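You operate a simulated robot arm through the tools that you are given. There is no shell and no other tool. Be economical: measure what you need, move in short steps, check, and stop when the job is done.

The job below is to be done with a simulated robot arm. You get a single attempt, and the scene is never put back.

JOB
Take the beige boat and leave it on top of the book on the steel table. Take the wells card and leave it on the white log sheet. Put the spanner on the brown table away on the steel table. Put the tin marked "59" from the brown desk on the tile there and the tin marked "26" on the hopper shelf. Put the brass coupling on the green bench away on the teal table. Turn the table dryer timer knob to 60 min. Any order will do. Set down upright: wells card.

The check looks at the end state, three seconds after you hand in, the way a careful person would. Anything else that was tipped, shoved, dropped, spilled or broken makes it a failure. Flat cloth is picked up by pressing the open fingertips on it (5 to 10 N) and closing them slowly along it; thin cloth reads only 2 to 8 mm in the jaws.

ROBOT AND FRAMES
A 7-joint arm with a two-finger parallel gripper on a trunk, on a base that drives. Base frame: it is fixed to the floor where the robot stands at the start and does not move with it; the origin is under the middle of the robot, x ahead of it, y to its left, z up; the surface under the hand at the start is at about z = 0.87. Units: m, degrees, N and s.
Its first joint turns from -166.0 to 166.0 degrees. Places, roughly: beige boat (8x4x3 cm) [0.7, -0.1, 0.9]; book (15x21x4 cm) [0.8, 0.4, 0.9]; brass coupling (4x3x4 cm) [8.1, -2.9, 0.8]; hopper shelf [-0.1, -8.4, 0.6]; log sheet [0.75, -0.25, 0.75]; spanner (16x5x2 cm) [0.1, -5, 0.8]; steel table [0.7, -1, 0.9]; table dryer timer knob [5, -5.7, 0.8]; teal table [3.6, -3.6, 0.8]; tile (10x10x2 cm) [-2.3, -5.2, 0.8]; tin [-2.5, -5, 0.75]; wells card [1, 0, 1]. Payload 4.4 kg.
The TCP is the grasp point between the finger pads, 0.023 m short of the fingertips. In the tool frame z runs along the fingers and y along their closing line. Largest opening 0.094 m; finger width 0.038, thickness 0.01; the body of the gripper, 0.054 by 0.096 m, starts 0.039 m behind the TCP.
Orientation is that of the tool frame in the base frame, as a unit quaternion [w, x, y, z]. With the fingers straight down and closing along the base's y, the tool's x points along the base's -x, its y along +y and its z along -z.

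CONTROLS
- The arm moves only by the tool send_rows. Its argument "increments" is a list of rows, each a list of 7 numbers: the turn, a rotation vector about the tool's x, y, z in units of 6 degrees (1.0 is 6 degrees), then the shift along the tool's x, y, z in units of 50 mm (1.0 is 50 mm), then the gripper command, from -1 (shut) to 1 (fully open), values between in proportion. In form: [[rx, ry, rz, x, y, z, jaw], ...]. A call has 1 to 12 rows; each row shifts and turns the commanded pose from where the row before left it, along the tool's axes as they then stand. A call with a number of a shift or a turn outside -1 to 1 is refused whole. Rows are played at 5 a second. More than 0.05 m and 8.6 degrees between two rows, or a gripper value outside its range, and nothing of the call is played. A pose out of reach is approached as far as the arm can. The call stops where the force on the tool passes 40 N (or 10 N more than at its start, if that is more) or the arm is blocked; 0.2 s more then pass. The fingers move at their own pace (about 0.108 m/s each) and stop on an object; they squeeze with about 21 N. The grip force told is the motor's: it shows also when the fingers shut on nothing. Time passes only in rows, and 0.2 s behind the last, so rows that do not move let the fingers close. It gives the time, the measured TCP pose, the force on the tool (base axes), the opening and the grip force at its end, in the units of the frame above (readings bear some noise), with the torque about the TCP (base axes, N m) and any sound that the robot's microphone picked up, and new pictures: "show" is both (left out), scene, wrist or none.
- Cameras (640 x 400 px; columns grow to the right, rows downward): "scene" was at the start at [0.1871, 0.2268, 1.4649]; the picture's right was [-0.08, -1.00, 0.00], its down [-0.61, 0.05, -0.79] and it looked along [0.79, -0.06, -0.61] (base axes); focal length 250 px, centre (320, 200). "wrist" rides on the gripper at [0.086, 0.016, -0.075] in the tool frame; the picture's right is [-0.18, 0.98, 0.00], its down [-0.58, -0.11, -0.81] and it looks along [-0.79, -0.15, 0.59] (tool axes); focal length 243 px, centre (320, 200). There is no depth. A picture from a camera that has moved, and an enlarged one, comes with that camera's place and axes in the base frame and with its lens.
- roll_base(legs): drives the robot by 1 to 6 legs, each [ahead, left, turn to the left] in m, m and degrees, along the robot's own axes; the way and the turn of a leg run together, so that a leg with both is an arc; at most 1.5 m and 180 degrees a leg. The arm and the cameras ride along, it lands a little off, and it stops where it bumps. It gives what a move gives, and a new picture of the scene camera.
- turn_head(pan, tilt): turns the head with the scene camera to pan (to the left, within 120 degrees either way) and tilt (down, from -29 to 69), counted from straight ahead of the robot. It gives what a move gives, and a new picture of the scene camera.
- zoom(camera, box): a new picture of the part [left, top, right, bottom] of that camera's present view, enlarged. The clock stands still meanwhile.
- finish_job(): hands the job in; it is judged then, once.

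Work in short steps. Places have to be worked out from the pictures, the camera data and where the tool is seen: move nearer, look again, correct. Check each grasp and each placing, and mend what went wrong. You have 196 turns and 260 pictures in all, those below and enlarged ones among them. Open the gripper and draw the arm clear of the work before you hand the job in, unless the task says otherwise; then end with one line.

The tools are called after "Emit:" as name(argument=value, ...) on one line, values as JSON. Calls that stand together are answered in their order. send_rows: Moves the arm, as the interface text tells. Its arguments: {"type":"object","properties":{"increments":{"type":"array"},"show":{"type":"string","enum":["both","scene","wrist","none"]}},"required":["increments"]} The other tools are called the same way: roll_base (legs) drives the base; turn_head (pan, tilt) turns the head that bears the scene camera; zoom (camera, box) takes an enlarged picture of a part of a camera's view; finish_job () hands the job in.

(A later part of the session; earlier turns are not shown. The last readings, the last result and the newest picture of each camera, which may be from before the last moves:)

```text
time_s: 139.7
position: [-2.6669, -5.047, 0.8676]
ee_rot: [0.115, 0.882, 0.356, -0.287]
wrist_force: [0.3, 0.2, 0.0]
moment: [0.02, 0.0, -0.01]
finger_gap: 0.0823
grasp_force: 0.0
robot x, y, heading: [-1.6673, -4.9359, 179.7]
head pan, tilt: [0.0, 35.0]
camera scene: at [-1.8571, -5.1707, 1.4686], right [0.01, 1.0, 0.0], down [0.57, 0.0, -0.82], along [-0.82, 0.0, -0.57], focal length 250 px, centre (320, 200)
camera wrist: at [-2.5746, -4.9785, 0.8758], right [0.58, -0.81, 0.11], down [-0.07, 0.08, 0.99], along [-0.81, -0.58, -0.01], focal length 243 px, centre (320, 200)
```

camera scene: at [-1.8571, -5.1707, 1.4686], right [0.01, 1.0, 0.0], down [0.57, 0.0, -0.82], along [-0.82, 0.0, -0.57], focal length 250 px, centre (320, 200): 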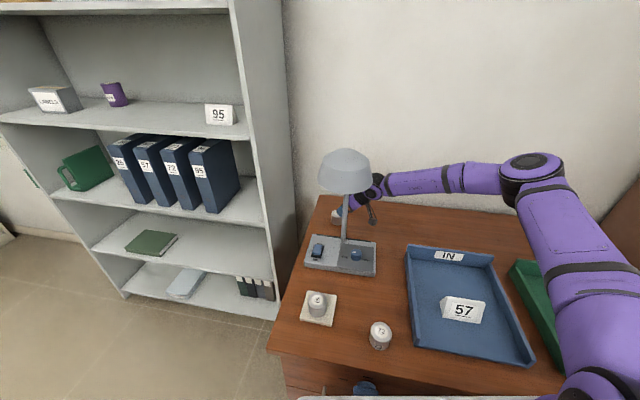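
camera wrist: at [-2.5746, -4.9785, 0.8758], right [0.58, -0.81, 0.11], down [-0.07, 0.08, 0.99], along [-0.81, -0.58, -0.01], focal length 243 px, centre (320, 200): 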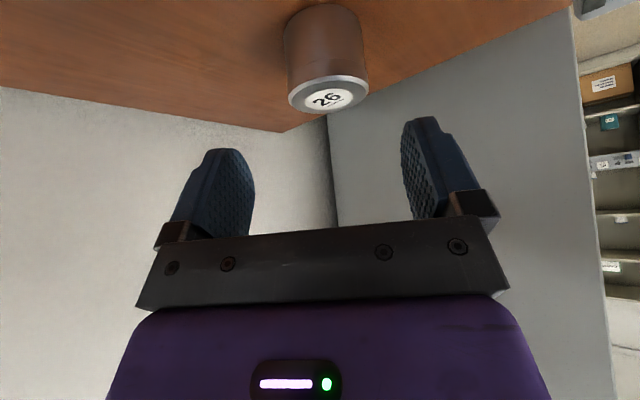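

The tin is centred. I advance the last 9 cm and close on it.

Emit:
send_rows(increments=[[0, 0, 0, 0.07, 0, 0.7, 0.75], [0, 0, 0, 0.07, 0, 0.65, 0.75], [0, 0, 0, 0, 0, 0.4, 0.75], [0, 0, 0, 0, 0, 0, 0.3], [0, 0, 0, 0, 0, 0, -0.3], [0, 0, 0, 0, 0, 0, -1], [0, 0, 0, 0, 0, 0, -1]], show="wrist")

```text
time_s: 141.3
position: [-2.6894, -5.067, 0.8032]
ee_rot: [0.114, 0.882, 0.356, -0.288]
wrist_force: [-0.6, -0.8, -0.1]
moment: [0.02, 0.04, 0.02]
finger_gap: 0.0548
grasp_force: 21.2
out of reach, approached as far as the arm can: row 3
robot x, y, heading: [-1.6683, -4.9337, 179.6]
head pan, tilt: [0.0, 35.0]
camera wrist: at [-2.5958, -4.9983, 0.8116], right [0.57, -0.81, 0.11], down [-0.07, 0.08, 0.99], along [-0.82, -0.58, -0.01], focal length 243 px, centre (320, 200)
```

wrist: 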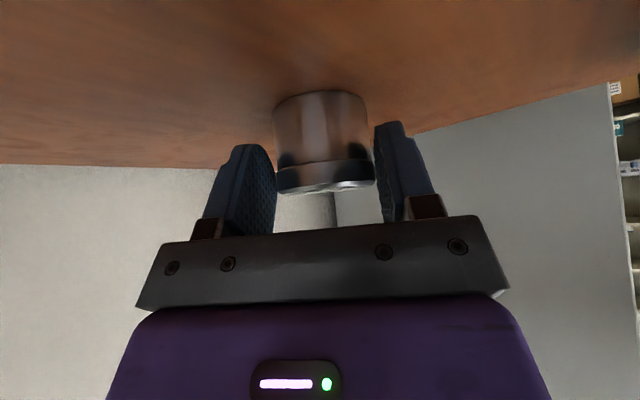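

Gripped at 54.8 mm, just at reach limit but near the full diameter. I lift slowly straight up and check.

Emit:
send_rows(increments=[[0, 0, 0, -0.12, 0, -0.16, -1], [0, 0, 0, -0.3, 0, -0.4, -1], [0, 0, 0, -0.41, 0, -0.56, -1], [0, 0, 0, 0, 0, 0, -1]], show="wrist")

```text
time_s: 142.3
position: [-2.687, -5.0665, 0.874]
ee_rot: [0.115, 0.882, 0.355, -0.286]
wrist_force: [0.0, -0.4, -0.7]
moment: [0.03, -0.03, 0.0]
finger_gap: 0.0551
grasp_force: 20.7
robot x, y, heading: [-1.6674, -4.9329, 179.7]
head pan, tilt: [0.0, 35.0]
camera wrist: at [-2.5954, -4.9982, 0.8822], right [0.57, -0.81, 0.11], down [-0.07, 0.08, 0.99], along [-0.82, -0.58, -0.01], focal length 243 px, centre (320, 200)
```

wrist: 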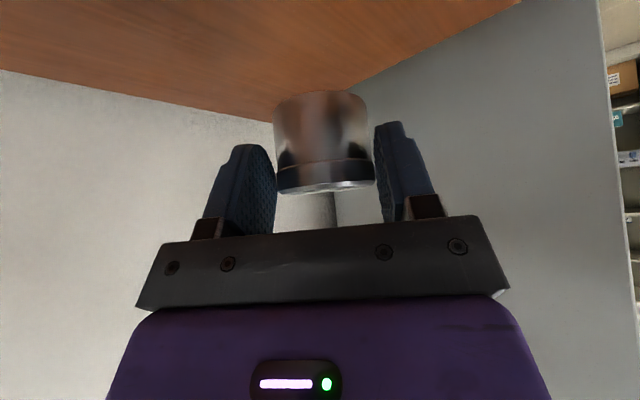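

The tin is held upright. I withdraw away from the lamp, back and up.

Emit:
send_rows(increments=[[0, 0, 0, 0.054, -0.01, -0.75, -1], [0, 0, 0, 0.054, -0.01, -0.75, -1], [0, 0, 0, 0.054, -0.01, -0.75, -1], [0, 0, 0, 0.054, -0.01, -0.75, -1], [0, 0, 0, 0.054, -0.01, -0.75, -1], [0, 0, 0, 0.054, -0.01, -0.75, -1], [0, 0, 0, 0.054, -0.01, -0.75, -1], [0, 0, 0, 0, 0, 0, -1]], show="none")

Emit:
send_rows(increments=[[0, 0, 0, 0.19, 0.377, -0.695, -1], [0, 0, 0, 0.19, 0.377, -0.695, -1], [0, 0, 0, 0.19, 0.377, -0.695, -1], [0, 0, 0, 0.19, 0.377, -0.695, -1], [0, 0, 0, 0.19, 0.377, -0.695, -1], [0, 0, 0, 0.19, 0.377, -0.695, -1], [0, 0, 0, 0.19, 0.377, -0.695, -1], [0, 0, 0, 0.19, 0.377, -0.695, -1], [0, 0, 0, 0, 0, 0, -1]], show="both")

```text
time_s: 144.1
position: [-2.5695, -4.9463, 1.0764]
ee_rot: [0.115, 0.882, 0.356, -0.287]
wrist_force: [0.6, -0.1, -1.4]
moment: [0.0, 0.0, -0.04]
finger_gap: 0.0549
grasp_force: 21.0
robot x, y, heading: [-1.666, -4.9357, 179.3]
head pan, tilt: [0.0, 35.0]
```

```text
time_s: 146.1
position: [-2.301, -4.8988, 1.2555]
ee_rot: [0.115, 0.882, 0.356, -0.287]
wrist_force: [-1.2, 0.1, -1.8]
moment: [0.03, -0.04, 0.01]
finger_gap: 0.055
grasp_force: 21.6
robot x, y, heading: [-1.6705, -4.9358, 179.4]
head pan, tilt: [0.0, 35.0]
camera scene: at [-1.8573, -5.1706, 1.4686], right [0.01, 1.0, 0.0], down [0.57, 0.0, -0.82], along [-0.82, 0.0, -0.57], focal length 250 px, centre (320, 200)
camera wrist: at [-2.2079, -4.8314, 1.2646], right [0.57, -0.81, 0.11], down [-0.07, 0.08, 0.99], along [-0.81, -0.58, -0.01], focal length 243 px, centre (320, 200)
```

scene: 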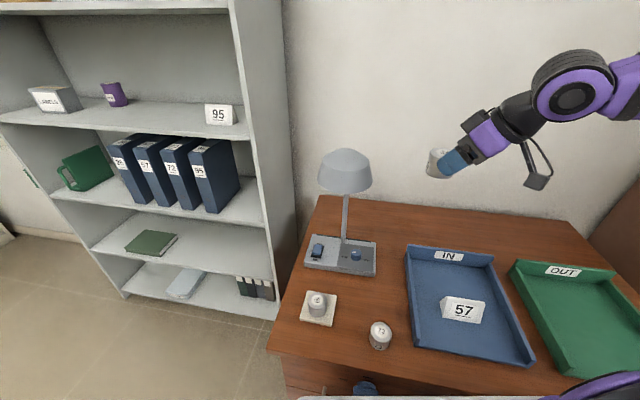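
wrist: 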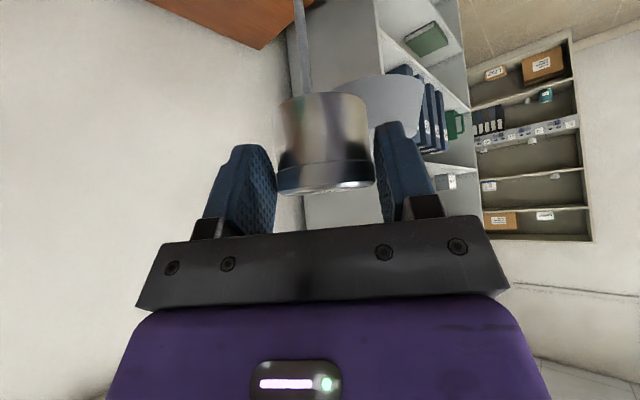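

Tin 26 secured. I back away from the desk, turn toward -y, and drive toward the hopper shelf region.

Emit:
roll_base(legs=[[-0.4, 0, 0], [0, 0, 90], [1.4, 0, 0]])

Emit:
turn_head(pan=30, tilt=15)

```text
time_s: 159.0
position: [-1.3253, -6.9718, 1.2553]
ee_rot: [0.284, 0.373, 0.875, -0.122]
wrist_force: [-0.3, -0.7, -1.8]
moment: [0.04, 0.03, -0.02]
finger_gap: 0.0552
grasp_force: 21.0
robot x, y, heading: [-1.2875, -6.34, -90.2]
head pan, tilt: [0.0, 35.0]
camera scene: at [-1.0525, -6.5307, 1.4686], right [-1.0, 0.01, 0.0], down [0.01, 0.57, -0.82], along [-0.01, -0.82, -0.57], focal length 250 px, centre (320, 200)
```

scene: 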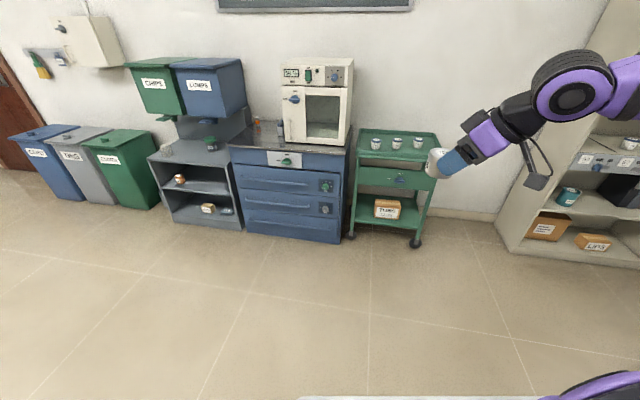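

```text
time_s: 159.9
position: [-1.3254, -6.9709, 1.2559]
ee_rot: [0.284, 0.374, 0.875, -0.122]
wrist_force: [0.4, 0.0, -1.4]
moment: [0.03, 0.02, -0.02]
finger_gap: 0.0551
grasp_force: 20.6
robot x, y, heading: [-1.2874, -6.3368, -90.6]
head pan, tilt: [30.0, 15.0]
camera scene: at [-1.0058, -6.524, 1.5005], right [-0.87, -0.49, 0.0], down [-0.13, 0.23, -0.97], along [0.47, -0.84, -0.26], focal length 250 px, centre (320, 200)
```

scene: 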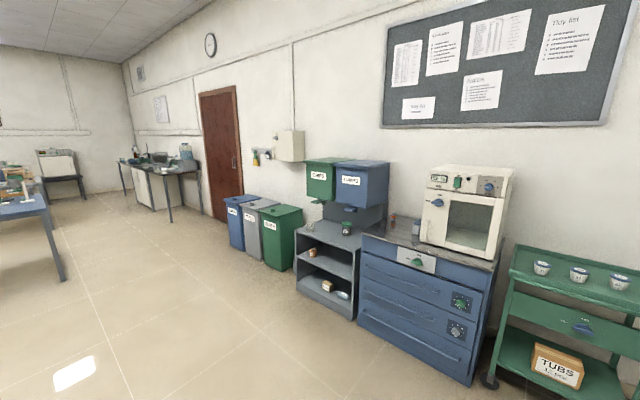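

I zoom on the grey hopper unit.

Emit:
zoom(camera="scene", box=[270, 140, 430, 340])

```text
2.00 times, centred on (350, 240) of scene
camera zoom: at [-1.0058, -6.524, 1.5005], right [-0.87, -0.49, 0.0], down [-0.13, 0.23, -0.97], along [0.47, -0.84, -0.26], focal length 500 px, centre (260, 120)
```

zoom: 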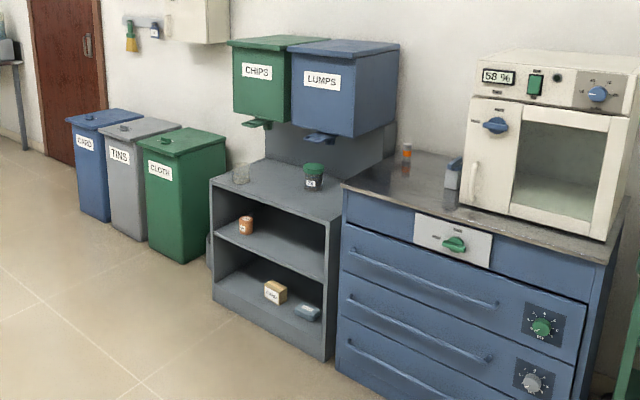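

The hopper shelf is the grey unit's top (z ≈ 0.6), with a free spot near (-0.02, -8.42) between beaker and jar. I drive in front of it.

Emit:
roll_base(legs=[[0.75, 0, 0.6], [0, 1.26, 0]])

Emit:
turn_head(pan=-5, tilt=30)

Emit:
send_rows(increments=[[0.552, 0, 0.756, 0, 0, 0, -1], [0.552, 0, 0.756, 0, 0, 0, -1], [0.552, 0, 0.756, 0, 0, 0, -1], [0.552, 0, 0.756, 0, 0, 0, -1], [0.552, 0, 0.756, 0, 0, 0, -1], [0.552, 0, 0.756, 0, 0, 0, -1], [0.552, 0, 0.756, 0, 0, 0, -1], [0.552, 0, 0.756, 0, 0, 0, -1]], show="both")

```text
time_s: 170.0
position: [-0.0482, -7.7124, 1.255]
ee_rot: [0.286, 0.368, 0.876, -0.12]
wrist_force: [0.7, 0.5, -1.4]
moment: [0.05, 0.03, 0.0]
finger_gap: 0.055
grasp_force: 21.3
robot x, y, heading: [-0.0141, -7.0831, -90.1]
head pan, tilt: [30.0, 15.0]
camera scene: at [0.2656, -7.2607, 1.5006], right [-0.87, -0.5, 0.0], down [-0.13, 0.22, -0.97], along [0.48, -0.84, -0.26], focal length 250 px, centre (320, 200)
```

scene: 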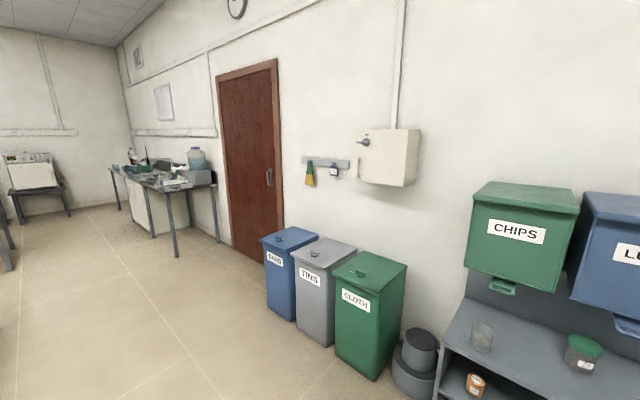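

```text
time_s: 171.0
position: [-0.0484, -7.7132, 1.2564]
ee_rot: [0.284, 0.369, 0.877, -0.121]
wrist_force: [-0.2, -0.1, -0.9]
moment: [0.04, 0.02, 0.02]
finger_gap: 0.055
grasp_force: 21.0
robot x, y, heading: [-0.0151, -7.0764, -89.7]
head pan, tilt: [-5.0, 30.0]
camera scene: at [0.2111, -7.27, 1.4764], right [-1.0, 0.08, 0.0], down [0.04, 0.5, -0.87], along [-0.07, -0.86, -0.5], focal length 250 px, centre (320, 200)
```

scene: 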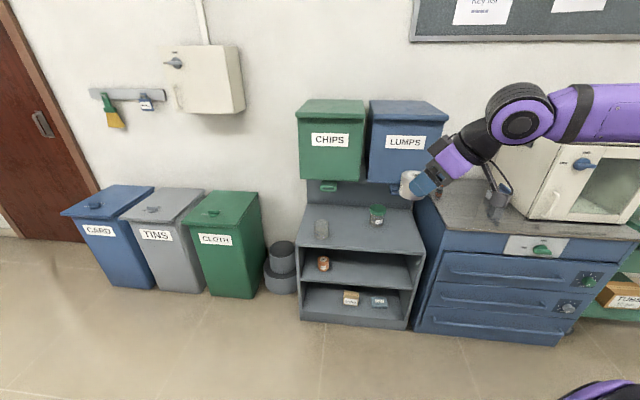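

```text
time_s: 172.8
position: [-0.0478, -7.7132, 1.256]
ee_rot: [0.217, 0.676, 0.669, -0.221]
wrist_force: [-0.2, 1.0, -0.8]
moment: [0.01, -0.04, -0.03]
finger_gap: 0.055
grasp_force: 21.0
robot x, y, heading: [-0.0174, -7.0791, -90.0]
head pan, tilt: [-5.0, 30.0]
camera scene: at [0.2106, -7.2702, 1.4764], right [-1.0, 0.09, 0.0], down [0.04, 0.5, -0.87], along [-0.07, -0.86, -0.5], focal length 250 px, centre (320, 200)
camera wrist: at [-0.0311, -7.5976, 1.2644], right [0.98, -0.16, 0.11], down [-0.11, 0.01, 0.99], along [-0.16, -0.99, -0.01], focal length 243 px, centre (320, 200)
```

scene: 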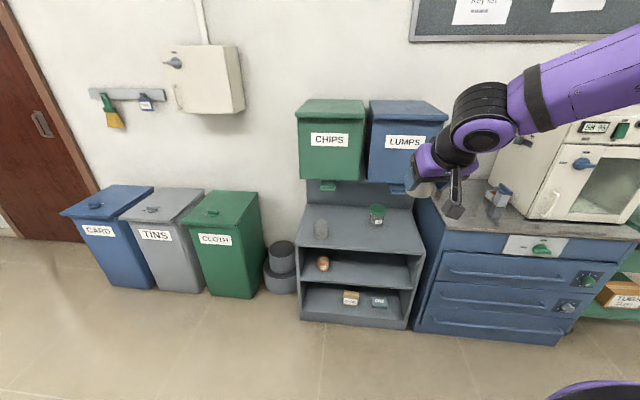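
wrist: 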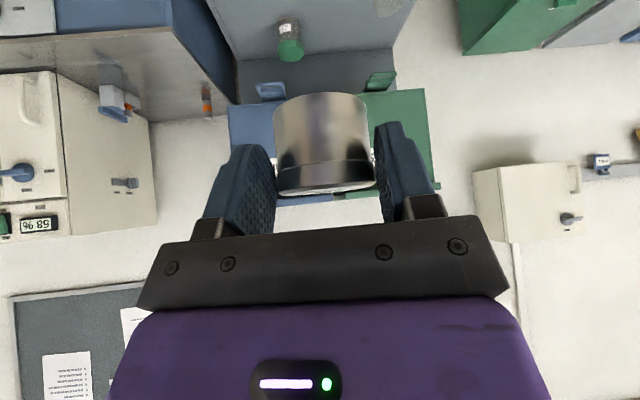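

The shelf top is at z ≈ 0.62; free spot near (-0.05, -8.38). I drive 0.45 m ahead.

Emit:
roll_base(legs=[[0.45, 0, 0]])

Emit:
turn_head(pan=-15, tilt=40)

```text
time_s: 175.5
position: [-0.0454, -8.1617, 1.2559]
ee_rot: [0.218, 0.674, 0.671, -0.22]
wrist_force: [0.1, -0.7, -2.0]
moment: [0.03, -0.02, -0.02]
finger_gap: 0.0549
grasp_force: 21.0
robot x, y, heading: [-0.0177, -7.5268, -89.7]
head pan, tilt: [-5.0, 30.0]
camera scene: at [0.2123, -7.7187, 1.4764], right [-1.0, 0.08, 0.0], down [0.04, 0.5, -0.87], along [-0.07, -0.86, -0.5], focal length 250 px, centre (320, 200)
```

scene: 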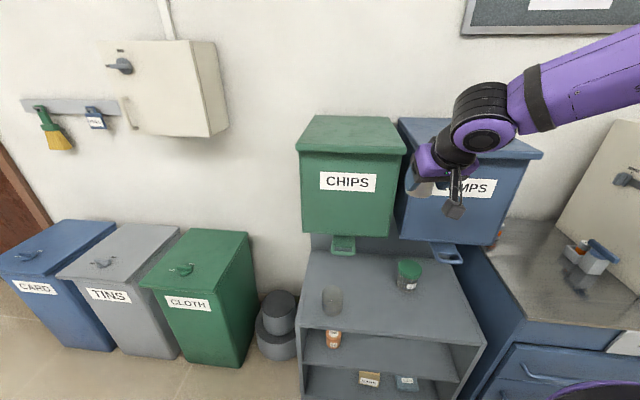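

```text
time_s: 176.2
position: [-0.0458, -8.1615, 1.2563]
ee_rot: [0.218, 0.674, 0.67, -0.221]
wrist_force: [-0.5, -0.5, -1.3]
moment: [0.04, 0.0, -0.04]
finger_gap: 0.0548
grasp_force: 20.9
robot x, y, heading: [-0.0151, -7.5272, -89.9]
head pan, tilt: [-15.0, 40.0]
camera scene: at [0.1982, -7.7107, 1.4611], right [-0.97, 0.26, 0.0], down [0.16, 0.62, -0.77], along [-0.2, -0.74, -0.64], focal length 250 px, centre (320, 200)
```

scene: 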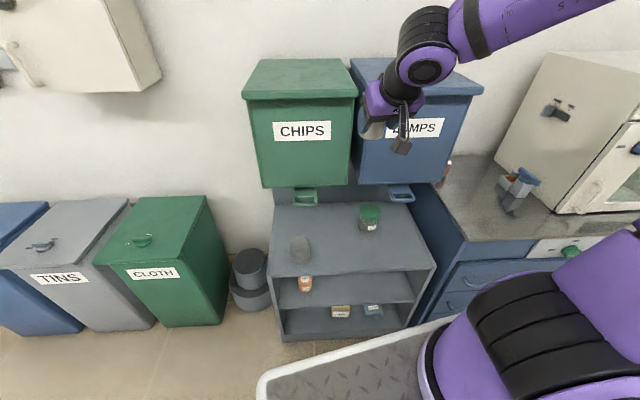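

I descend and go forward toward the spot, stopping 5 cm above the placing height.

Emit:
send_rows(increments=[[0, 0, 0, 0.282, -0.04, 0.9, -1], [0, 0, 0, 0.282, -0.04, 0.9, -1], [0, 0, 0, 0.282, -0.04, 0.9, -1], [0, 0, 0, 0.282, -0.04, 0.9, -1], [0, 0, 0, 0.282, -0.04, 0.9, -1], [0, 0, 0, 0.282, -0.04, 0.9, -1], [0, 0, 0, 0.282, -0.04, 0.9, -1], [0, 0, 0, 0, 0, 0, -1]], show="scene")

Emit:
send_rows(increments=[[0, 0, 0, 0.282, -0.04, 0.9, -1], [0, 0, 0, 0.282, -0.04, 0.9, -1], [0, 0, 0, 0.282, -0.04, 0.9, -1], [0, 0, 0, 0.282, -0.04, 0.9, -1], [0, 0, 0, 0.282, -0.04, 0.9, -1], [0, 0, 0, 0, 0, 0, -1]], show="both")

```text
time_s: 178.0
position: [-0.0621, -8.2664, 0.9447]
ee_rot: [0.217, 0.676, 0.669, -0.221]
wrist_force: [0.2, 0.2, -1.0]
moment: [0.04, 0.01, 0.02]
finger_gap: 0.0549
grasp_force: 21.2
robot x, y, heading: [-0.0179, -7.527, -89.7]
head pan, tilt: [-15.0, 40.0]
camera scene: at [0.1981, -7.7106, 1.461], right [-0.97, 0.26, 0.0], down [0.16, 0.62, -0.77], along [-0.2, -0.74, -0.64], focal length 250 px, centre (320, 200)
```

scene: 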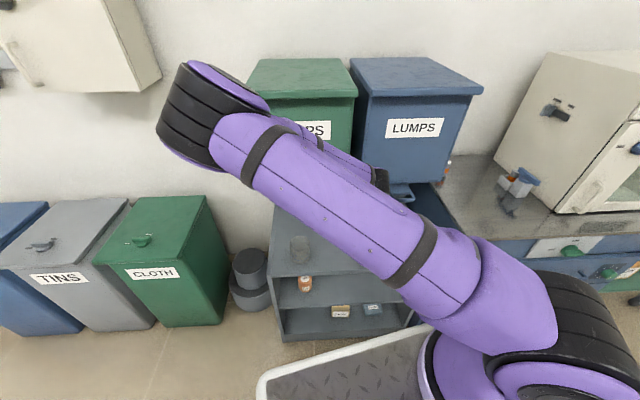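

```text
time_s: 179.4
position: [-0.0725, -8.3411, 0.7187]
ee_rot: [0.216, 0.676, 0.669, -0.22]
wrist_force: [-0.1, 0.5, -0.2]
moment: [-0.01, -0.01, 0.0]
finger_gap: 0.0551
grasp_force: 20.8
robot x, y, heading: [-0.0149, -7.5278, -90.0]
head pan, tilt: [-15.0, 40.0]
camera scene: at [0.1982, -7.7107, 1.461], right [-0.97, 0.26, 0.0], down [0.16, 0.62, -0.77], along [-0.2, -0.74, -0.64], focal length 250 px, centre (320, 200)
camera wrist: at [-0.0562, -8.2276, 0.7273], right [0.98, -0.16, 0.11], down [-0.11, 0.01, 0.99], along [-0.16, -0.99, -0.01], focal length 243 px, centre (320, 200)
```

scene: 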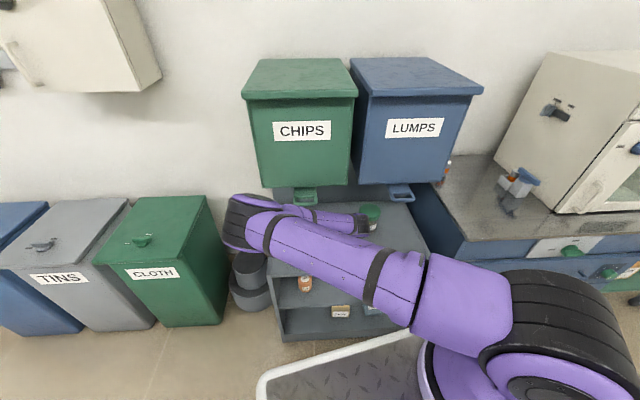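
wrist: 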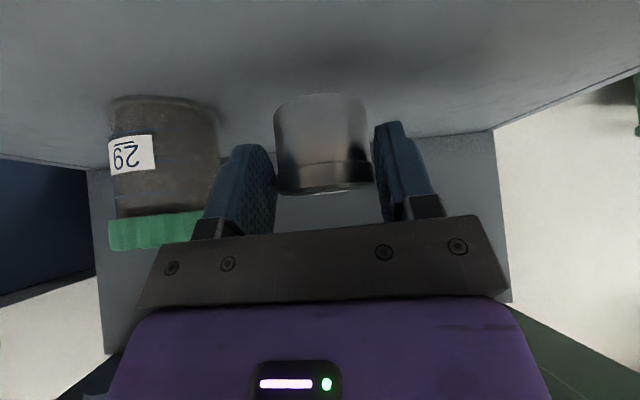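

The jar and beaker are clear. I lower 3.5 cm, then feel for contact.

Emit:
send_rows(increments=[[0, 0, 0, 0.14, 0, 0.19, -1], [0, 0, 0, 0.14, 0, 0.19, -1], [0, 0, 0, 0.14, 0, 0.19, -1], [0, 0, 0, 0, 0, 0, -1]], show="wrist")

Emit:
send_rows(increments=[[0, 0, 0, 0.03, 0, 0.04, -1], [0, 0, 0, 0.03, 0, 0.04, -1], [0, 0, 0, 0, 0, 0, -1]], show="none")

```text
time_s: 180.4
position: [-0.0724, -8.3429, 0.6845]
ee_rot: [0.218, 0.676, 0.669, -0.221]
wrist_force: [-0.8, -0.3, -0.4]
moment: [0.03, 0.0, -0.02]
finger_gap: 0.055
grasp_force: 20.8
robot x, y, heading: [-0.0194, -7.5268, -89.6]
head pan, tilt: [-15.0, 40.0]
camera wrist: at [-0.0563, -8.2275, 0.6925], right [0.98, -0.16, 0.11], down [-0.11, 0.01, 0.99], along [-0.16, -0.99, -0.01], focal length 243 px, centre (320, 200)
```

wrist: 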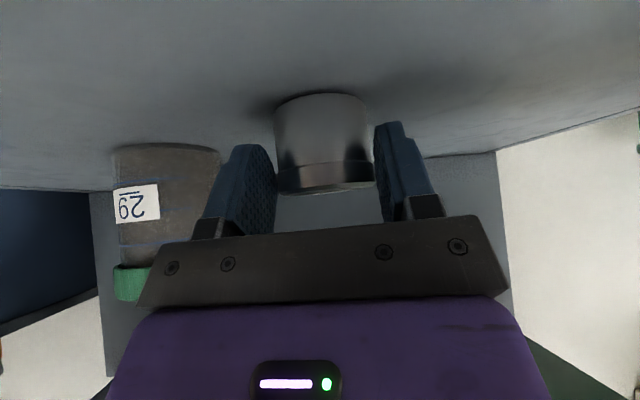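

```text
time_s: 181.2
position: [-0.0723, -8.3419, 0.6813]
ee_rot: [0.218, 0.675, 0.669, -0.221]
wrist_force: [-0.9, 1.0, 17.9]
moment: [-0.5, 0.04, -0.11]
finger_gap: 0.0551
grasp_force: 20.9
robot x, y, heading: [-0.0168, -7.5301, -89.8]
head pan, tilt: [-15.0, 40.0]
```

Contact at 18 N. I ease up slightly, open, and withdraw along the tool axis.

Emit:
send_rows(increments=[[0, 0, 0, -0.02, 0, -0.028, -1], [0, 0, 0, 0, 0, 0, 0.0], [0, 0, 0, 0, 0, 0, 0.3], [0, 0, 0, 0, 0, 0, 0.6], [0, 0, 0, 0, 0, 0, 0.7], [0, 0, 0, 0, 0, -0.4, 0.7], [0, 0, 0, 0, 0, -0.7, 0.7], [0, 0, 0, 0, 0, -0.7, 0.7], [0, 0, 0, 0, 0, -0.7, 0.7]], show="both")

```text
time_s: 183.2
position: [-0.0708, -8.2688, 0.7809]
ee_rot: [0.218, 0.674, 0.67, -0.22]
wrist_force: [0.1, -0.7, -0.4]
moment: [0.0, -0.04, 0.0]
finger_gap: 0.0798
grasp_force: 0.0
robot x, y, heading: [-0.0163, -7.5277, -89.7]
head pan, tilt: [-15.0, 40.0]
camera scene: at [0.1982, -7.711, 1.461], right [-0.97, 0.26, 0.0], down [0.16, 0.62, -0.77], along [-0.2, -0.74, -0.64], focal length 250 px, centre (320, 200)
camera wrist: at [-0.0544, -8.154, 0.7904], right [0.98, -0.16, 0.11], down [-0.11, 0.01, 0.99], along [-0.16, -0.99, -0.01], focal length 243 px, centre (320, 200)
```

scene: 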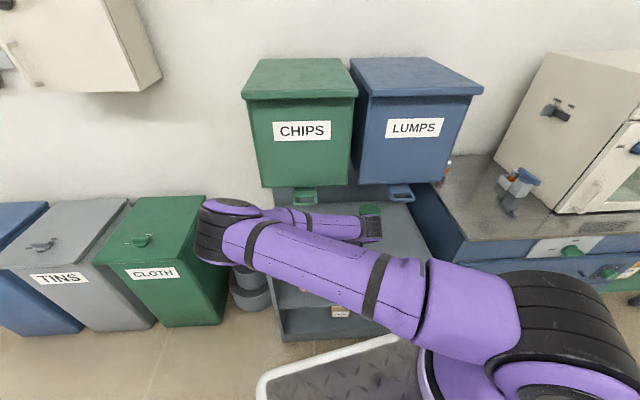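
wrist: 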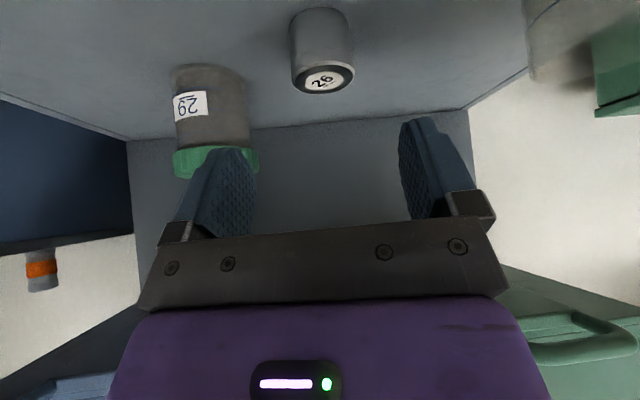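

Tin 26 stands on the hopper shelf. I retreat along the reverse path up to driving height.

Emit:
send_rows(increments=[[0, 0, 0, -0.1, 0, -0.9, 1], [0, 0, 0, -0.282, 0, -0.8, 1], [0, 0, 0, -0.282, 0, -0.8, 1], [0, 0, 0, -0.282, 0, -0.8, 1], [0, 0, 0, -0.282, 0, -0.8, 1], [0, 0, 0, -0.282, 0, -0.8, 1], [0, 0, 0, -0.282, 0, -0.8, 1], [0, 0, 0, -0.282, 0, -0.8, 1], [0, 0, 0, -0.282, 0, -0.8, 1], [0, 0, 0, -0.282, 0, -0.8, 1], [0, 0, 0, -0.282, 0, -0.8, 1], [0, 0, 0, 0, 0, 0, 1]], show="scene")

```text
time_s: 185.8
position: [-0.0819, -8.1453, 1.229]
ee_rot: [0.214, 0.686, 0.659, -0.224]
wrist_force: [-0.2, 0.2, -1.4]
moment: [0.0, -0.02, -0.03]
finger_gap: 0.0941
grasp_force: 0.0
out of reach, approached as far as the arm can: row 6, 7
robot x, y, heading: [-0.0192, -7.5274, -89.9]
head pan, tilt: [-15.0, 40.0]
camera scene: at [0.2026, -7.7092, 1.4561], right [-0.98, 0.21, 0.0], down [0.14, 0.67, -0.73], along [-0.15, -0.71, -0.69], focal length 250 px, centre (320, 200)
```

scene: 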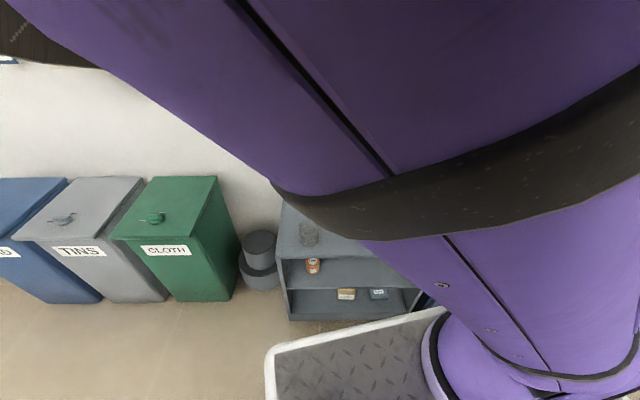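

The arm has come close to the camera mast. I back the base away, then move the hand to the right and forward to free it.

Emit:
roll_base(legs=[[-0.5, 0, 0]])

Emit:
send_rows(increments=[[0, 0, 0, -0.6, -0.5, 0.4, 1], [0, 0, 0, -0.6, -0.5, 0.4, 1], [0, 0, 0, -0.6, -0.5, 0.4, 1], [0, 0, 0, 0, -0.9, 0, 1], [0, 0, 0, 0, -0.9, 0, 1], [0, 0, 0, 0, -0.9, 0, 1], [0, 0, 0, 0, 0, 0, 1]], show="scene")

```text
time_s: 188.7
position: [-0.0819, -7.6485, 1.2294]
ee_rot: [0.214, 0.685, 0.659, -0.224]
wrist_force: [-0.2, -0.1, 0.4]
moment: [-0.02, -0.02, -0.03]
finger_gap: 0.0942
grasp_force: 0.0
robot x, y, heading: [-0.0174, -7.0297, -90.1]
head pan, tilt: [-15.0, 40.0]
camera scene: at [0.2018, -7.2121, 1.4543], right [-0.98, 0.21, 0.0], down [0.15, 0.69, -0.71], along [-0.15, -0.7, -0.7], focal length 250 px, centre (320, 200)
```

scene: 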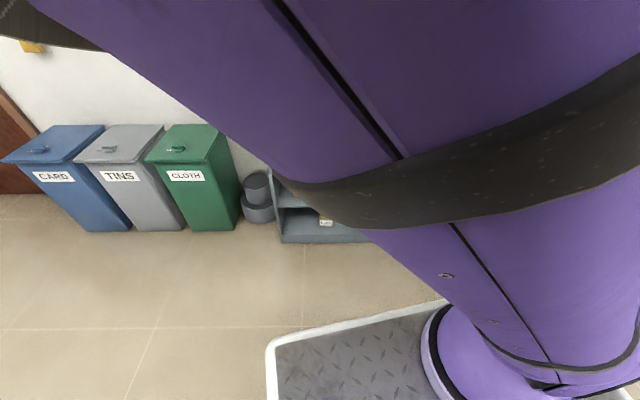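

```text
time_s: 190.3
position: [-0.2969, -7.7491, 1.2345]
ee_rot: [0.214, 0.685, 0.66, -0.223]
wrist_force: [-1.1, -0.2, 0.4]
moment: [-0.02, -0.02, 0.06]
finger_gap: 0.0943
grasp_force: 0.1
robot x, y, heading: [-0.0152, -7.03, -89.9]
head pan, tilt: [-15.0, 40.0]
camera scene: at [0.1964, -7.2142, 1.4611], right [-0.97, 0.26, 0.0], down [0.17, 0.62, -0.77], along [-0.2, -0.74, -0.64], focal length 250 px, centre (320, 200)
```

scene: 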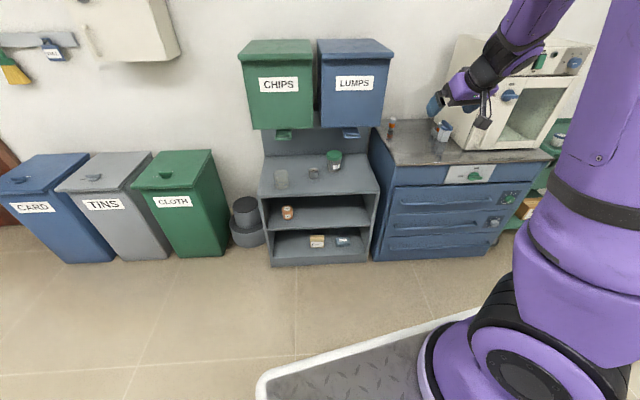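

Tin 26 stands on the shelf and the head is free. Next the spanner: I drive around the far end of the brown table to its left side and look.

Emit:
roll_base(legs=[[0, 0, 123.6], [1.35, 0, 0]])

Emit:
turn_head(pan=90, tilt=25)

```text
time_s: 202.2
position: [1.8452, -6.1019, 1.235]
ee_rot: [0.299, -0.261, 0.914, 0.085]
wrist_force: [-0.1, -0.3, 1.1]
moment: [-0.02, 0.0, 0.0]
finger_gap: 0.094
grasp_force: 0.0
robot x, y, heading: [1.0957, -6.2734, 34.3]
head pan, tilt: [-15.0, 40.0]
camera scene: at [1.1264, -5.9972, 1.461], right [0.33, -0.94, 0.0], down [-0.61, -0.21, -0.77], along [0.72, 0.25, -0.64], focal length 250 px, centre (320, 200)
```

scene: 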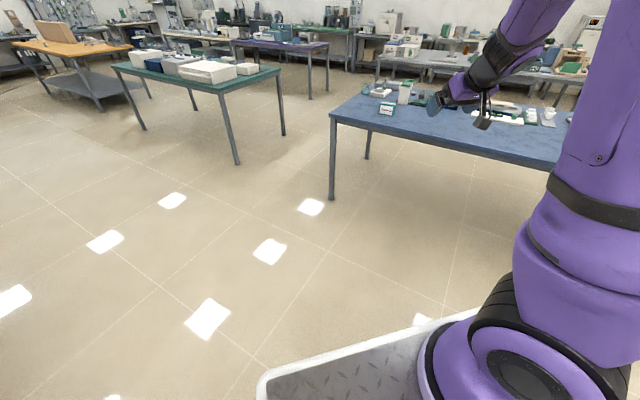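

```text
time_s: 204.0
position: [1.8451, -6.1015, 1.2333]
ee_rot: [0.298, -0.261, 0.914, 0.084]
wrist_force: [0.3, -0.4, 0.5]
moment: [0.01, 0.02, 0.02]
finger_gap: 0.094
grasp_force: 0.1
robot x, y, heading: [1.0928, -6.2742, 34.4]
head pan, tilt: [90.0, 25.0]
camera scene: at [0.9943, -5.9492, 1.4844], right [0.83, 0.56, 0.0], down [0.24, -0.35, -0.91], along [-0.51, 0.75, -0.42], focal length 250 px, centre (320, 200)
```

scene: 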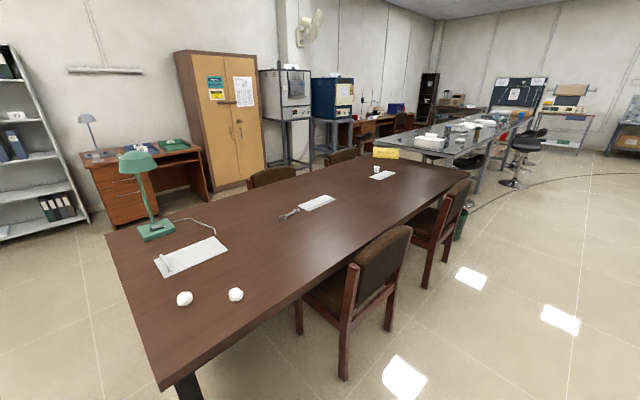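

The chair next to the spanner is pushed in; I'll stand just past it. I turn to face the table squarely and shift into place.

Emit:
roll_base(legs=[[0, 0, 134], [0, -0.56, 0], [0.2, 0, 0]])

Emit:
turn_head(pan=-15, tilt=50)

```text
time_s: 207.6
position: [1.3005, -5.4991, 1.2337]
ee_rot: [-0.202, 0.724, -0.616, -0.236]
wrist_force: [-0.9, 0.4, 0.7]
moment: [0.04, -0.02, 0.03]
finger_gap: 0.0941
grasp_force: 0.1
robot x, y, heading: [1.1691, -6.2532, 101.6]
head pan, tilt: [90.0, 25.0]
stopped in leg 1: the robot was blocked; the commanded pose is now the measured one
camera scene: at [0.8295, -6.2259, 1.4844], right [-0.2, 0.98, 0.0], down [0.41, 0.08, -0.91], along [-0.89, -0.18, -0.42], focal length 250 px, centre (320, 200)
```

scene: 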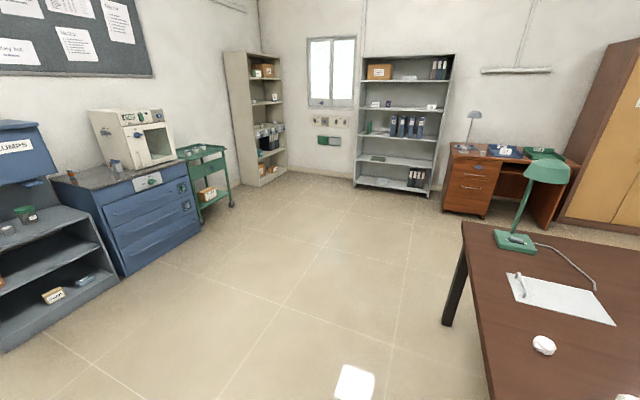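

```text
time_s: 209.4
position: [1.3009, -5.498, 1.2348]
ee_rot: [-0.201, 0.724, -0.616, -0.236]
wrist_force: [-0.4, -0.6, 0.1]
moment: [0.01, -0.01, -0.01]
finger_gap: 0.094
grasp_force: 0.0
robot x, y, heading: [1.172, -6.2568, 101.7]
head pan, tilt: [-15.0, 50.0]
camera scene: at [0.9242, -6.1305, 1.4469], right [1.0, -0.06, 0.0], down [-0.05, -0.76, -0.64], along [0.04, 0.64, -0.77], focal length 250 px, centre (320, 200)
```

scene: 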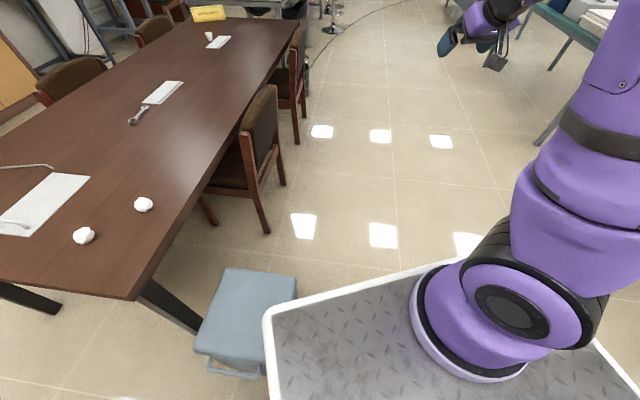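

The turn was blocked by a small grey bin beside the table leg. I move away to the right and look at the bin.

Emit:
roll_base(legs=[[0, -0.4, 0]])

Emit:
turn_head(pan=45, tilt=45)

```text
time_s: 211.9
position: [1.6973, -5.4178, 1.2336]
ee_rot: [-0.2, 0.724, -0.617, -0.235]
wrist_force: [0.2, 0.2, -1.1]
moment: [0.0, 0.03, -0.03]
finger_gap: 0.0942
grasp_force: 0.1
robot x, y, heading: [1.5623, -6.1745, 101.4]
head pan, tilt: [-15.0, 50.0]
camera scene: at [1.3189, -6.0497, 1.4469], right [1.0, -0.06, 0.0], down [-0.05, -0.76, -0.64], along [0.04, 0.64, -0.77], focal length 250 px, centre (320, 200)
```

scene: 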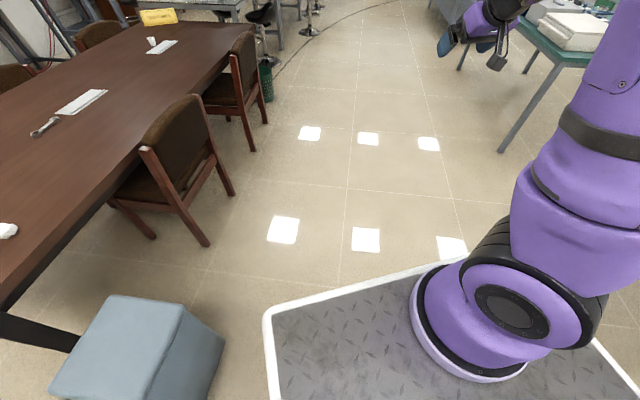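

```text
time_s: 213.2
position: [1.6952, -5.4184, 1.2341]
ee_rot: [-0.201, 0.724, -0.616, -0.236]
wrist_force: [0.1, -0.5, -0.1]
moment: [-0.04, -0.05, 0.03]
finger_gap: 0.0938
grasp_force: 0.1
robot x, y, heading: [1.562, -6.1772, 101.6]
head pan, tilt: [45.0, 45.0]
camera scene: at [1.2464, -6.0816, 1.4538], right [0.55, 0.83, 0.0], down [0.59, -0.39, -0.71], along [-0.59, 0.39, -0.71], focal length 250 px, centre (320, 200)
```

scene: 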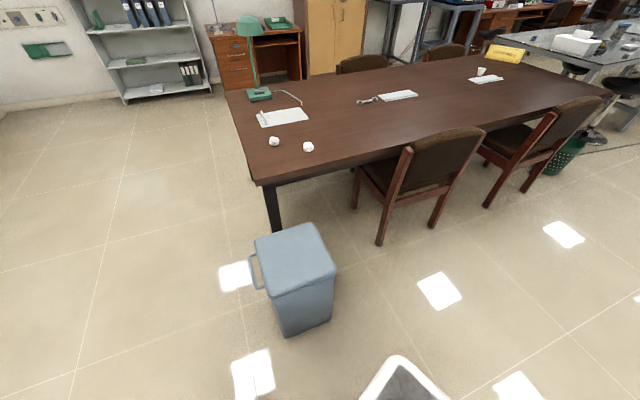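

The bin stands upright. I'll stand further back, in front of the chair and clear of the bin: drive ahead, turn to face the table, approach a little, then look.

Emit:
roll_base(legs=[[0.75, 0, 0], [0, 0, 67], [0.15, 0, 0]])

Emit:
turn_head(pan=0, tilt=50)

```text
time_s: 221.2
position: [0.6244, -4.9789, 1.2344]
ee_rot: [-0.04, 0.943, -0.12, -0.308]
wrist_force: [-0.2, -0.1, 0.4]
moment: [0.0, 0.0, 0.02]
finger_gap: 0.0941
grasp_force: 0.1
robot x, y, heading: [1.2712, -5.4002, 168.2]
head pan, tilt: [45.0, 45.0]
camera scene: at [1.0526, -5.6563, 1.4538], right [-0.55, 0.84, 0.0], down [0.59, 0.39, -0.71], along [-0.59, -0.39, -0.71], focal length 250 px, centre (320, 200)
```

scene: 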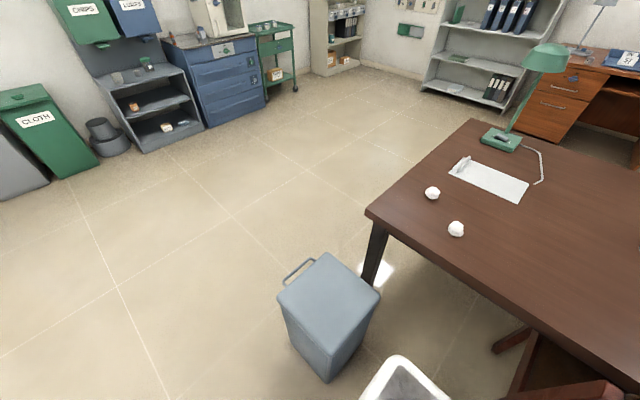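

```text
time_s: 222.3
position: [0.6233, -4.98, 1.2344]
ee_rot: [-0.04, 0.943, -0.119, -0.307]
wrist_force: [0.1, 0.5, -0.2]
moment: [-0.02, 0.0, -0.01]
finger_gap: 0.094
grasp_force: 0.2
robot x, y, heading: [1.2669, -5.3998, 168.1]
head pan, tilt: [0.0, 50.0]
camera scene: at [1.0454, -5.5961, 1.4469], right [0.21, 0.98, 0.0], down [0.75, -0.16, -0.64], along [-0.63, 0.13, -0.77], focal length 250 px, centre (320, 200)
```

scene: 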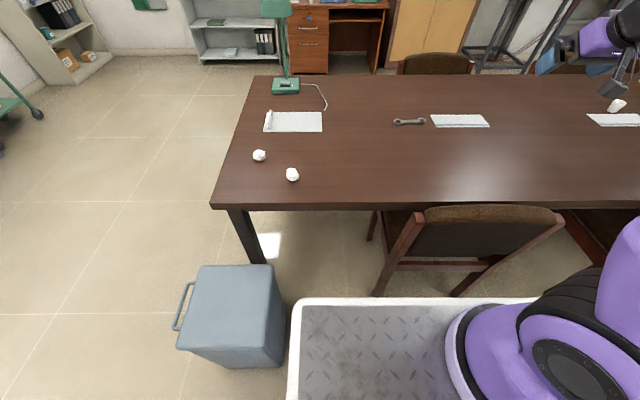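

I zoom on the spanner to get its orientation.

Emit:
zoom(camera="scene", box=[370, 100, 450, 150])

```text
8.00 times, centred on (410, 125) of scene
camera zoom: at [1.0454, -5.5961, 1.4469], right [0.21, 0.98, 0.0], down [0.75, -0.16, -0.64], along [-0.63, 0.13, -0.77], focal length 1999 px, centre (-400, 800)
```

zoom: 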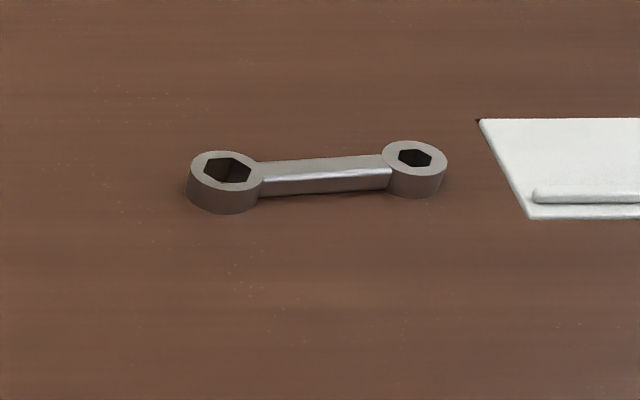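

The spanner's handle lies along y, centre about (0.11, -4.96). I edge forward and right, then turn the hand so the jaws close across the handle with a 24° forward tilt.

Emit:
roll_base(legs=[[0.0, -0.2, 0], [0.19, 0, 0]])

Emit:
send_rows(increments=[[-0.127, 0.051, -0.91, 0, 0, 0, 1], [-0.127, 0.051, -0.91, 0, 0, 0, 1], [-0.127, 0.051, -0.91, 0, 0, 0, 1], [-0.127, 0.051, -0.91, 0, 0, 0, 1], [-0.127, 0.051, -0.91, 0, 0, 0, 1], [-0.127, 0.051, -0.91, 0, 0, 0, 1], [-0.127, 0.051, -0.91, 0, 0, 0, 1], [-0.127, 0.051, -0.91, 0, 0, 0, 1], [-0.127, 0.051, -0.91, 0, 0, 0, 1]], show="none")

Emit:
send_rows(increments=[[-0.127, 0.051, -0.91, 0, 0, 0, 1], [-0.127, 0.051, -0.91, 0, 0, 0, 1], [-0.127, 0.051, -0.91, 0, 0, 0, 1], [-0.127, 0.051, -0.91, 0, 0, 0, 1], [-0.127, 0.051, -0.91, 0, 0, 0, 1], [-0.127, 0.051, -0.91, 0, 0, 0, 1], [-0.127, 0.051, -0.91, 0, 0, 0, 1], [-0.127, 0.051, -0.91, 0, 0, 0, 1], [-0.127, 0.051, -0.91, 0, 0, 0, 1]], show="both")

```text
time_s: 225.1
position: [0.4749, -4.7456, 1.2348]
ee_rot: [-0.038, 0.944, -0.116, -0.308]
wrist_force: [-0.1, 0.1, 0.4]
moment: [0.03, -0.02, 0.0]
finger_gap: 0.0937
grasp_force: 0.1
robot x, y, heading: [1.1174, -5.1627, 168.3]
head pan, tilt: [0.0, 50.0]
camera scene: at [0.8996, -5.3604, 1.4469], right [0.2, 0.98, 0.0], down [0.75, -0.16, -0.64], along [-0.63, 0.13, -0.77], focal length 250 px, centre (320, 200)
```

scene: 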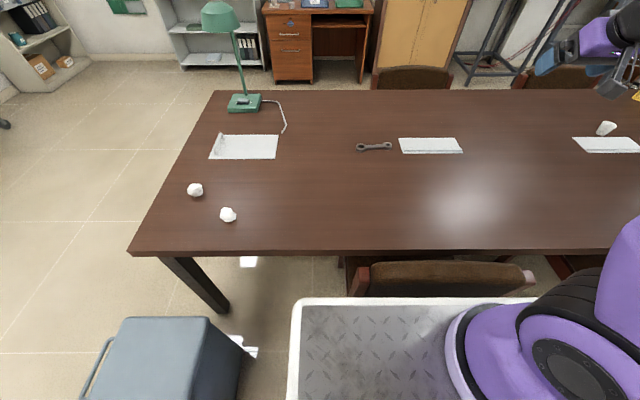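

```text
time_s: 227.1
position: [0.4755, -4.745, 1.2337]
ee_rot: [-0.106, 0.914, 0.305, -0.247]
wrist_force: [-0.5, 0.1, -0.2]
moment: [0.01, 0.0, 0.0]
finger_gap: 0.0941
grasp_force: 0.0
robot x, y, heading: [1.1195, -5.1666, 168.5]
head pan, tilt: [0.0, 50.0]
```

```text
time_s: 229.1
position: [0.4757, -4.7444, 1.2347]
ee_rot: [-0.152, 0.715, 0.668, -0.142]
wrist_force: [0.3, 0.4, 0.8]
moment: [0.0, 0.0, -0.01]
finger_gap: 0.0938
grasp_force: 0.0
robot x, y, heading: [1.1207, -5.1661, 168.3]
head pan, tilt: [0.0, 50.0]
camera scene: at [0.8997, -5.3604, 1.4469], right [0.2, 0.98, 0.0], down [0.75, -0.16, -0.64], along [-0.63, 0.13, -0.77], focal length 250 px, centre (320, 200)
camera wrist: at [0.5259, -4.6615, 1.295], right [0.88, -0.24, -0.4], down [0.19, -0.6, 0.78], along [-0.43, -0.76, -0.48], focal length 243 px, centre (320, 200)
```

scene: 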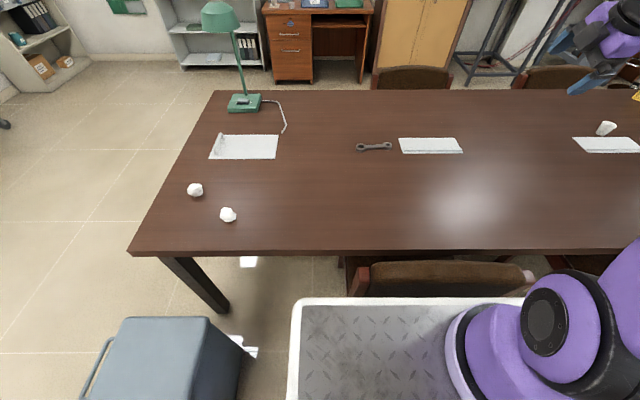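
wrist: 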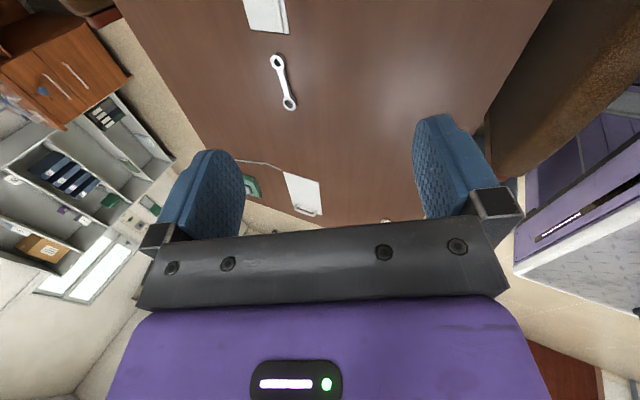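

The tilt would leave the far finger above the flat handle, so I will first drag the spanner ~13 cm nearer with closed fingers hooked behind it. I tilt the hand to 36°, close it, and move over the far side of the handle.

Emit:
send_rows(increments=[[1, 0, 0, 0, 0, 0, -1], [1, 0, 0, 0, 0, 0, -1], [0, 0, 0, -0.4, -0.17, 0.87, -1], [0, 0, 0, -0.4, -0.17, 0.87, -1], [0, 0, 0, -0.4, -0.17, 0.87, -1], [0, 0, 0, -0.4, -0.17, 0.87, -1], [0, 0, 0, -0.4, -0.17, 0.87, -1], [0, 0, 0, -0.4, -0.17, 0.87, -1], [0, 0, 0, -0.4, -0.17, 0.87, -1], [0, 0, 0, -0.4, -0.17, 0.87, -1], [0, 0, 0, -0.4, -0.17, 0.87, -1], [0, 0, 0, -0.4, -0.17, 0.87, -1]], show="none")

Emit:
send_rows(increments=[[0, 0, 0, -0.4, -0.17, 0.87, -1], [0, 0, 0, -0.4, -0.17, 0.87, -1], [0, 0, 0, 0, 0, 0, -1]], show="both")

```text
time_s: 231.7
position: [0.1382, -4.9192, 0.9341]
ee_rot: [-0.228, 0.695, 0.648, -0.211]
wrist_force: [0.7, 0.2, 0.9]
moment: [-0.04, -0.01, -0.01]
finger_gap: 0.0
grasp_force: 20.6
robot x, y, heading: [1.1213, -5.1622, 168.0]
head pan, tilt: [0.0, 50.0]
```

```text
time_s: 232.5
position: [0.0692, -4.9582, 0.872]
ee_rot: [-0.227, 0.695, 0.649, -0.21]
wrist_force: [0.1, 0.2, 0.2]
moment: [0.0, -0.02, 0.02]
finger_gap: 0.0
grasp_force: 21.0
robot x, y, heading: [1.1202, -5.163, 168.4]
head pan, tilt: [0.0, 50.0]
camera scene: at [0.8997, -5.3605, 1.4469], right [0.2, 0.98, 0.0], down [0.75, -0.16, -0.64], along [-0.63, 0.13, -0.77], focal length 250 px, centre (320, 200)
camera wrist: at [0.1319, -4.8742, 0.9219], right [0.78, -0.24, -0.58], down [0.34, -0.61, 0.71], along [-0.52, -0.76, -0.39], focal length 243 px, centre (320, 200)
```

scene: 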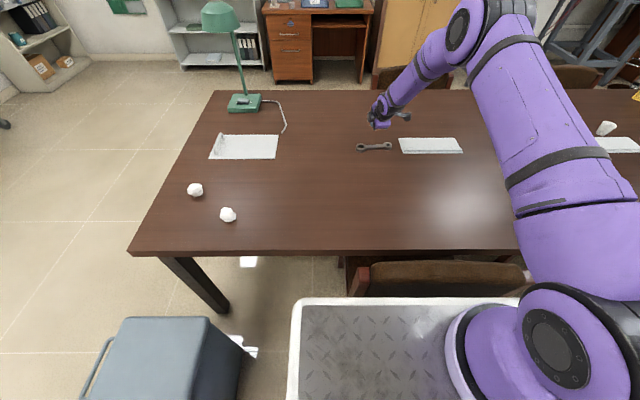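
wrist: 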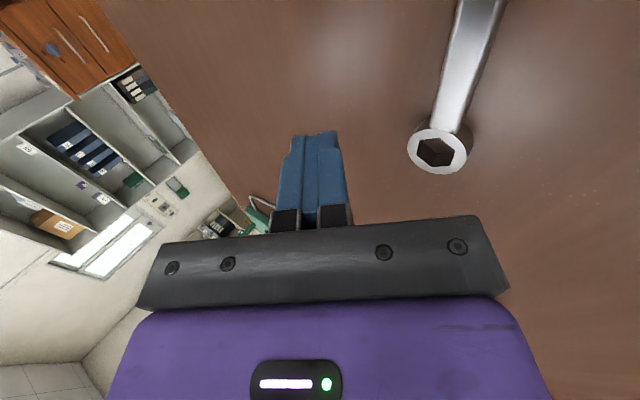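

The closed fingertips are just beyond the handle. I lower straight down to near the table.

Emit:
send_rows(increments=[[0, 0, 0, 0, 0.34, 0.46, -1], [0, 0, 0, 0, 0.34, 0.46, -1], [0, 0, 0, 0, 0.3, 0.42, -1], [0, 0, 0, 0, 0, 0, -1]], show="wrist")

Emit:
send_rows(increments=[[0, 0, 0, 0, 0.035, 0.049, -1], [0, 0, 0, 0, 0.035, 0.049, -1], [0, 0, 0, 0, 0, 0, -1]], show="none")

```text
time_s: 233.5
position: [0.069, -4.9561, 0.7887]
ee_rot: [-0.226, 0.696, 0.649, -0.21]
wrist_force: [0.1, 0.1, 0.3]
moment: [0.03, 0.0, -0.01]
finger_gap: 0.0001
grasp_force: 21.0
robot x, y, heading: [1.1192, -5.1651, 168.3]
head pan, tilt: [0.0, 50.0]
camera wrist: at [0.1322, -4.8735, 0.8382], right [0.78, -0.24, -0.58], down [0.34, -0.61, 0.72], along [-0.52, -0.76, -0.39], focal length 243 px, centre (320, 200)
```

wrist: 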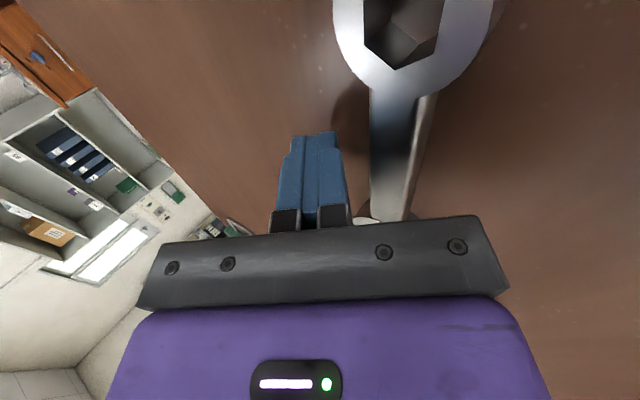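

```text
time_s: 234.3
position: [0.0689, -4.9553, 0.7847]
ee_rot: [-0.227, 0.696, 0.648, -0.211]
wrist_force: [1.7, -0.1, 11.7]
moment: [-0.01, -0.15, 0.0]
finger_gap: 0.0003
grasp_force: 20.7
robot x, y, heading: [1.1228, -5.1646, 168.3]
head pan, tilt: [0.0, 50.0]
```

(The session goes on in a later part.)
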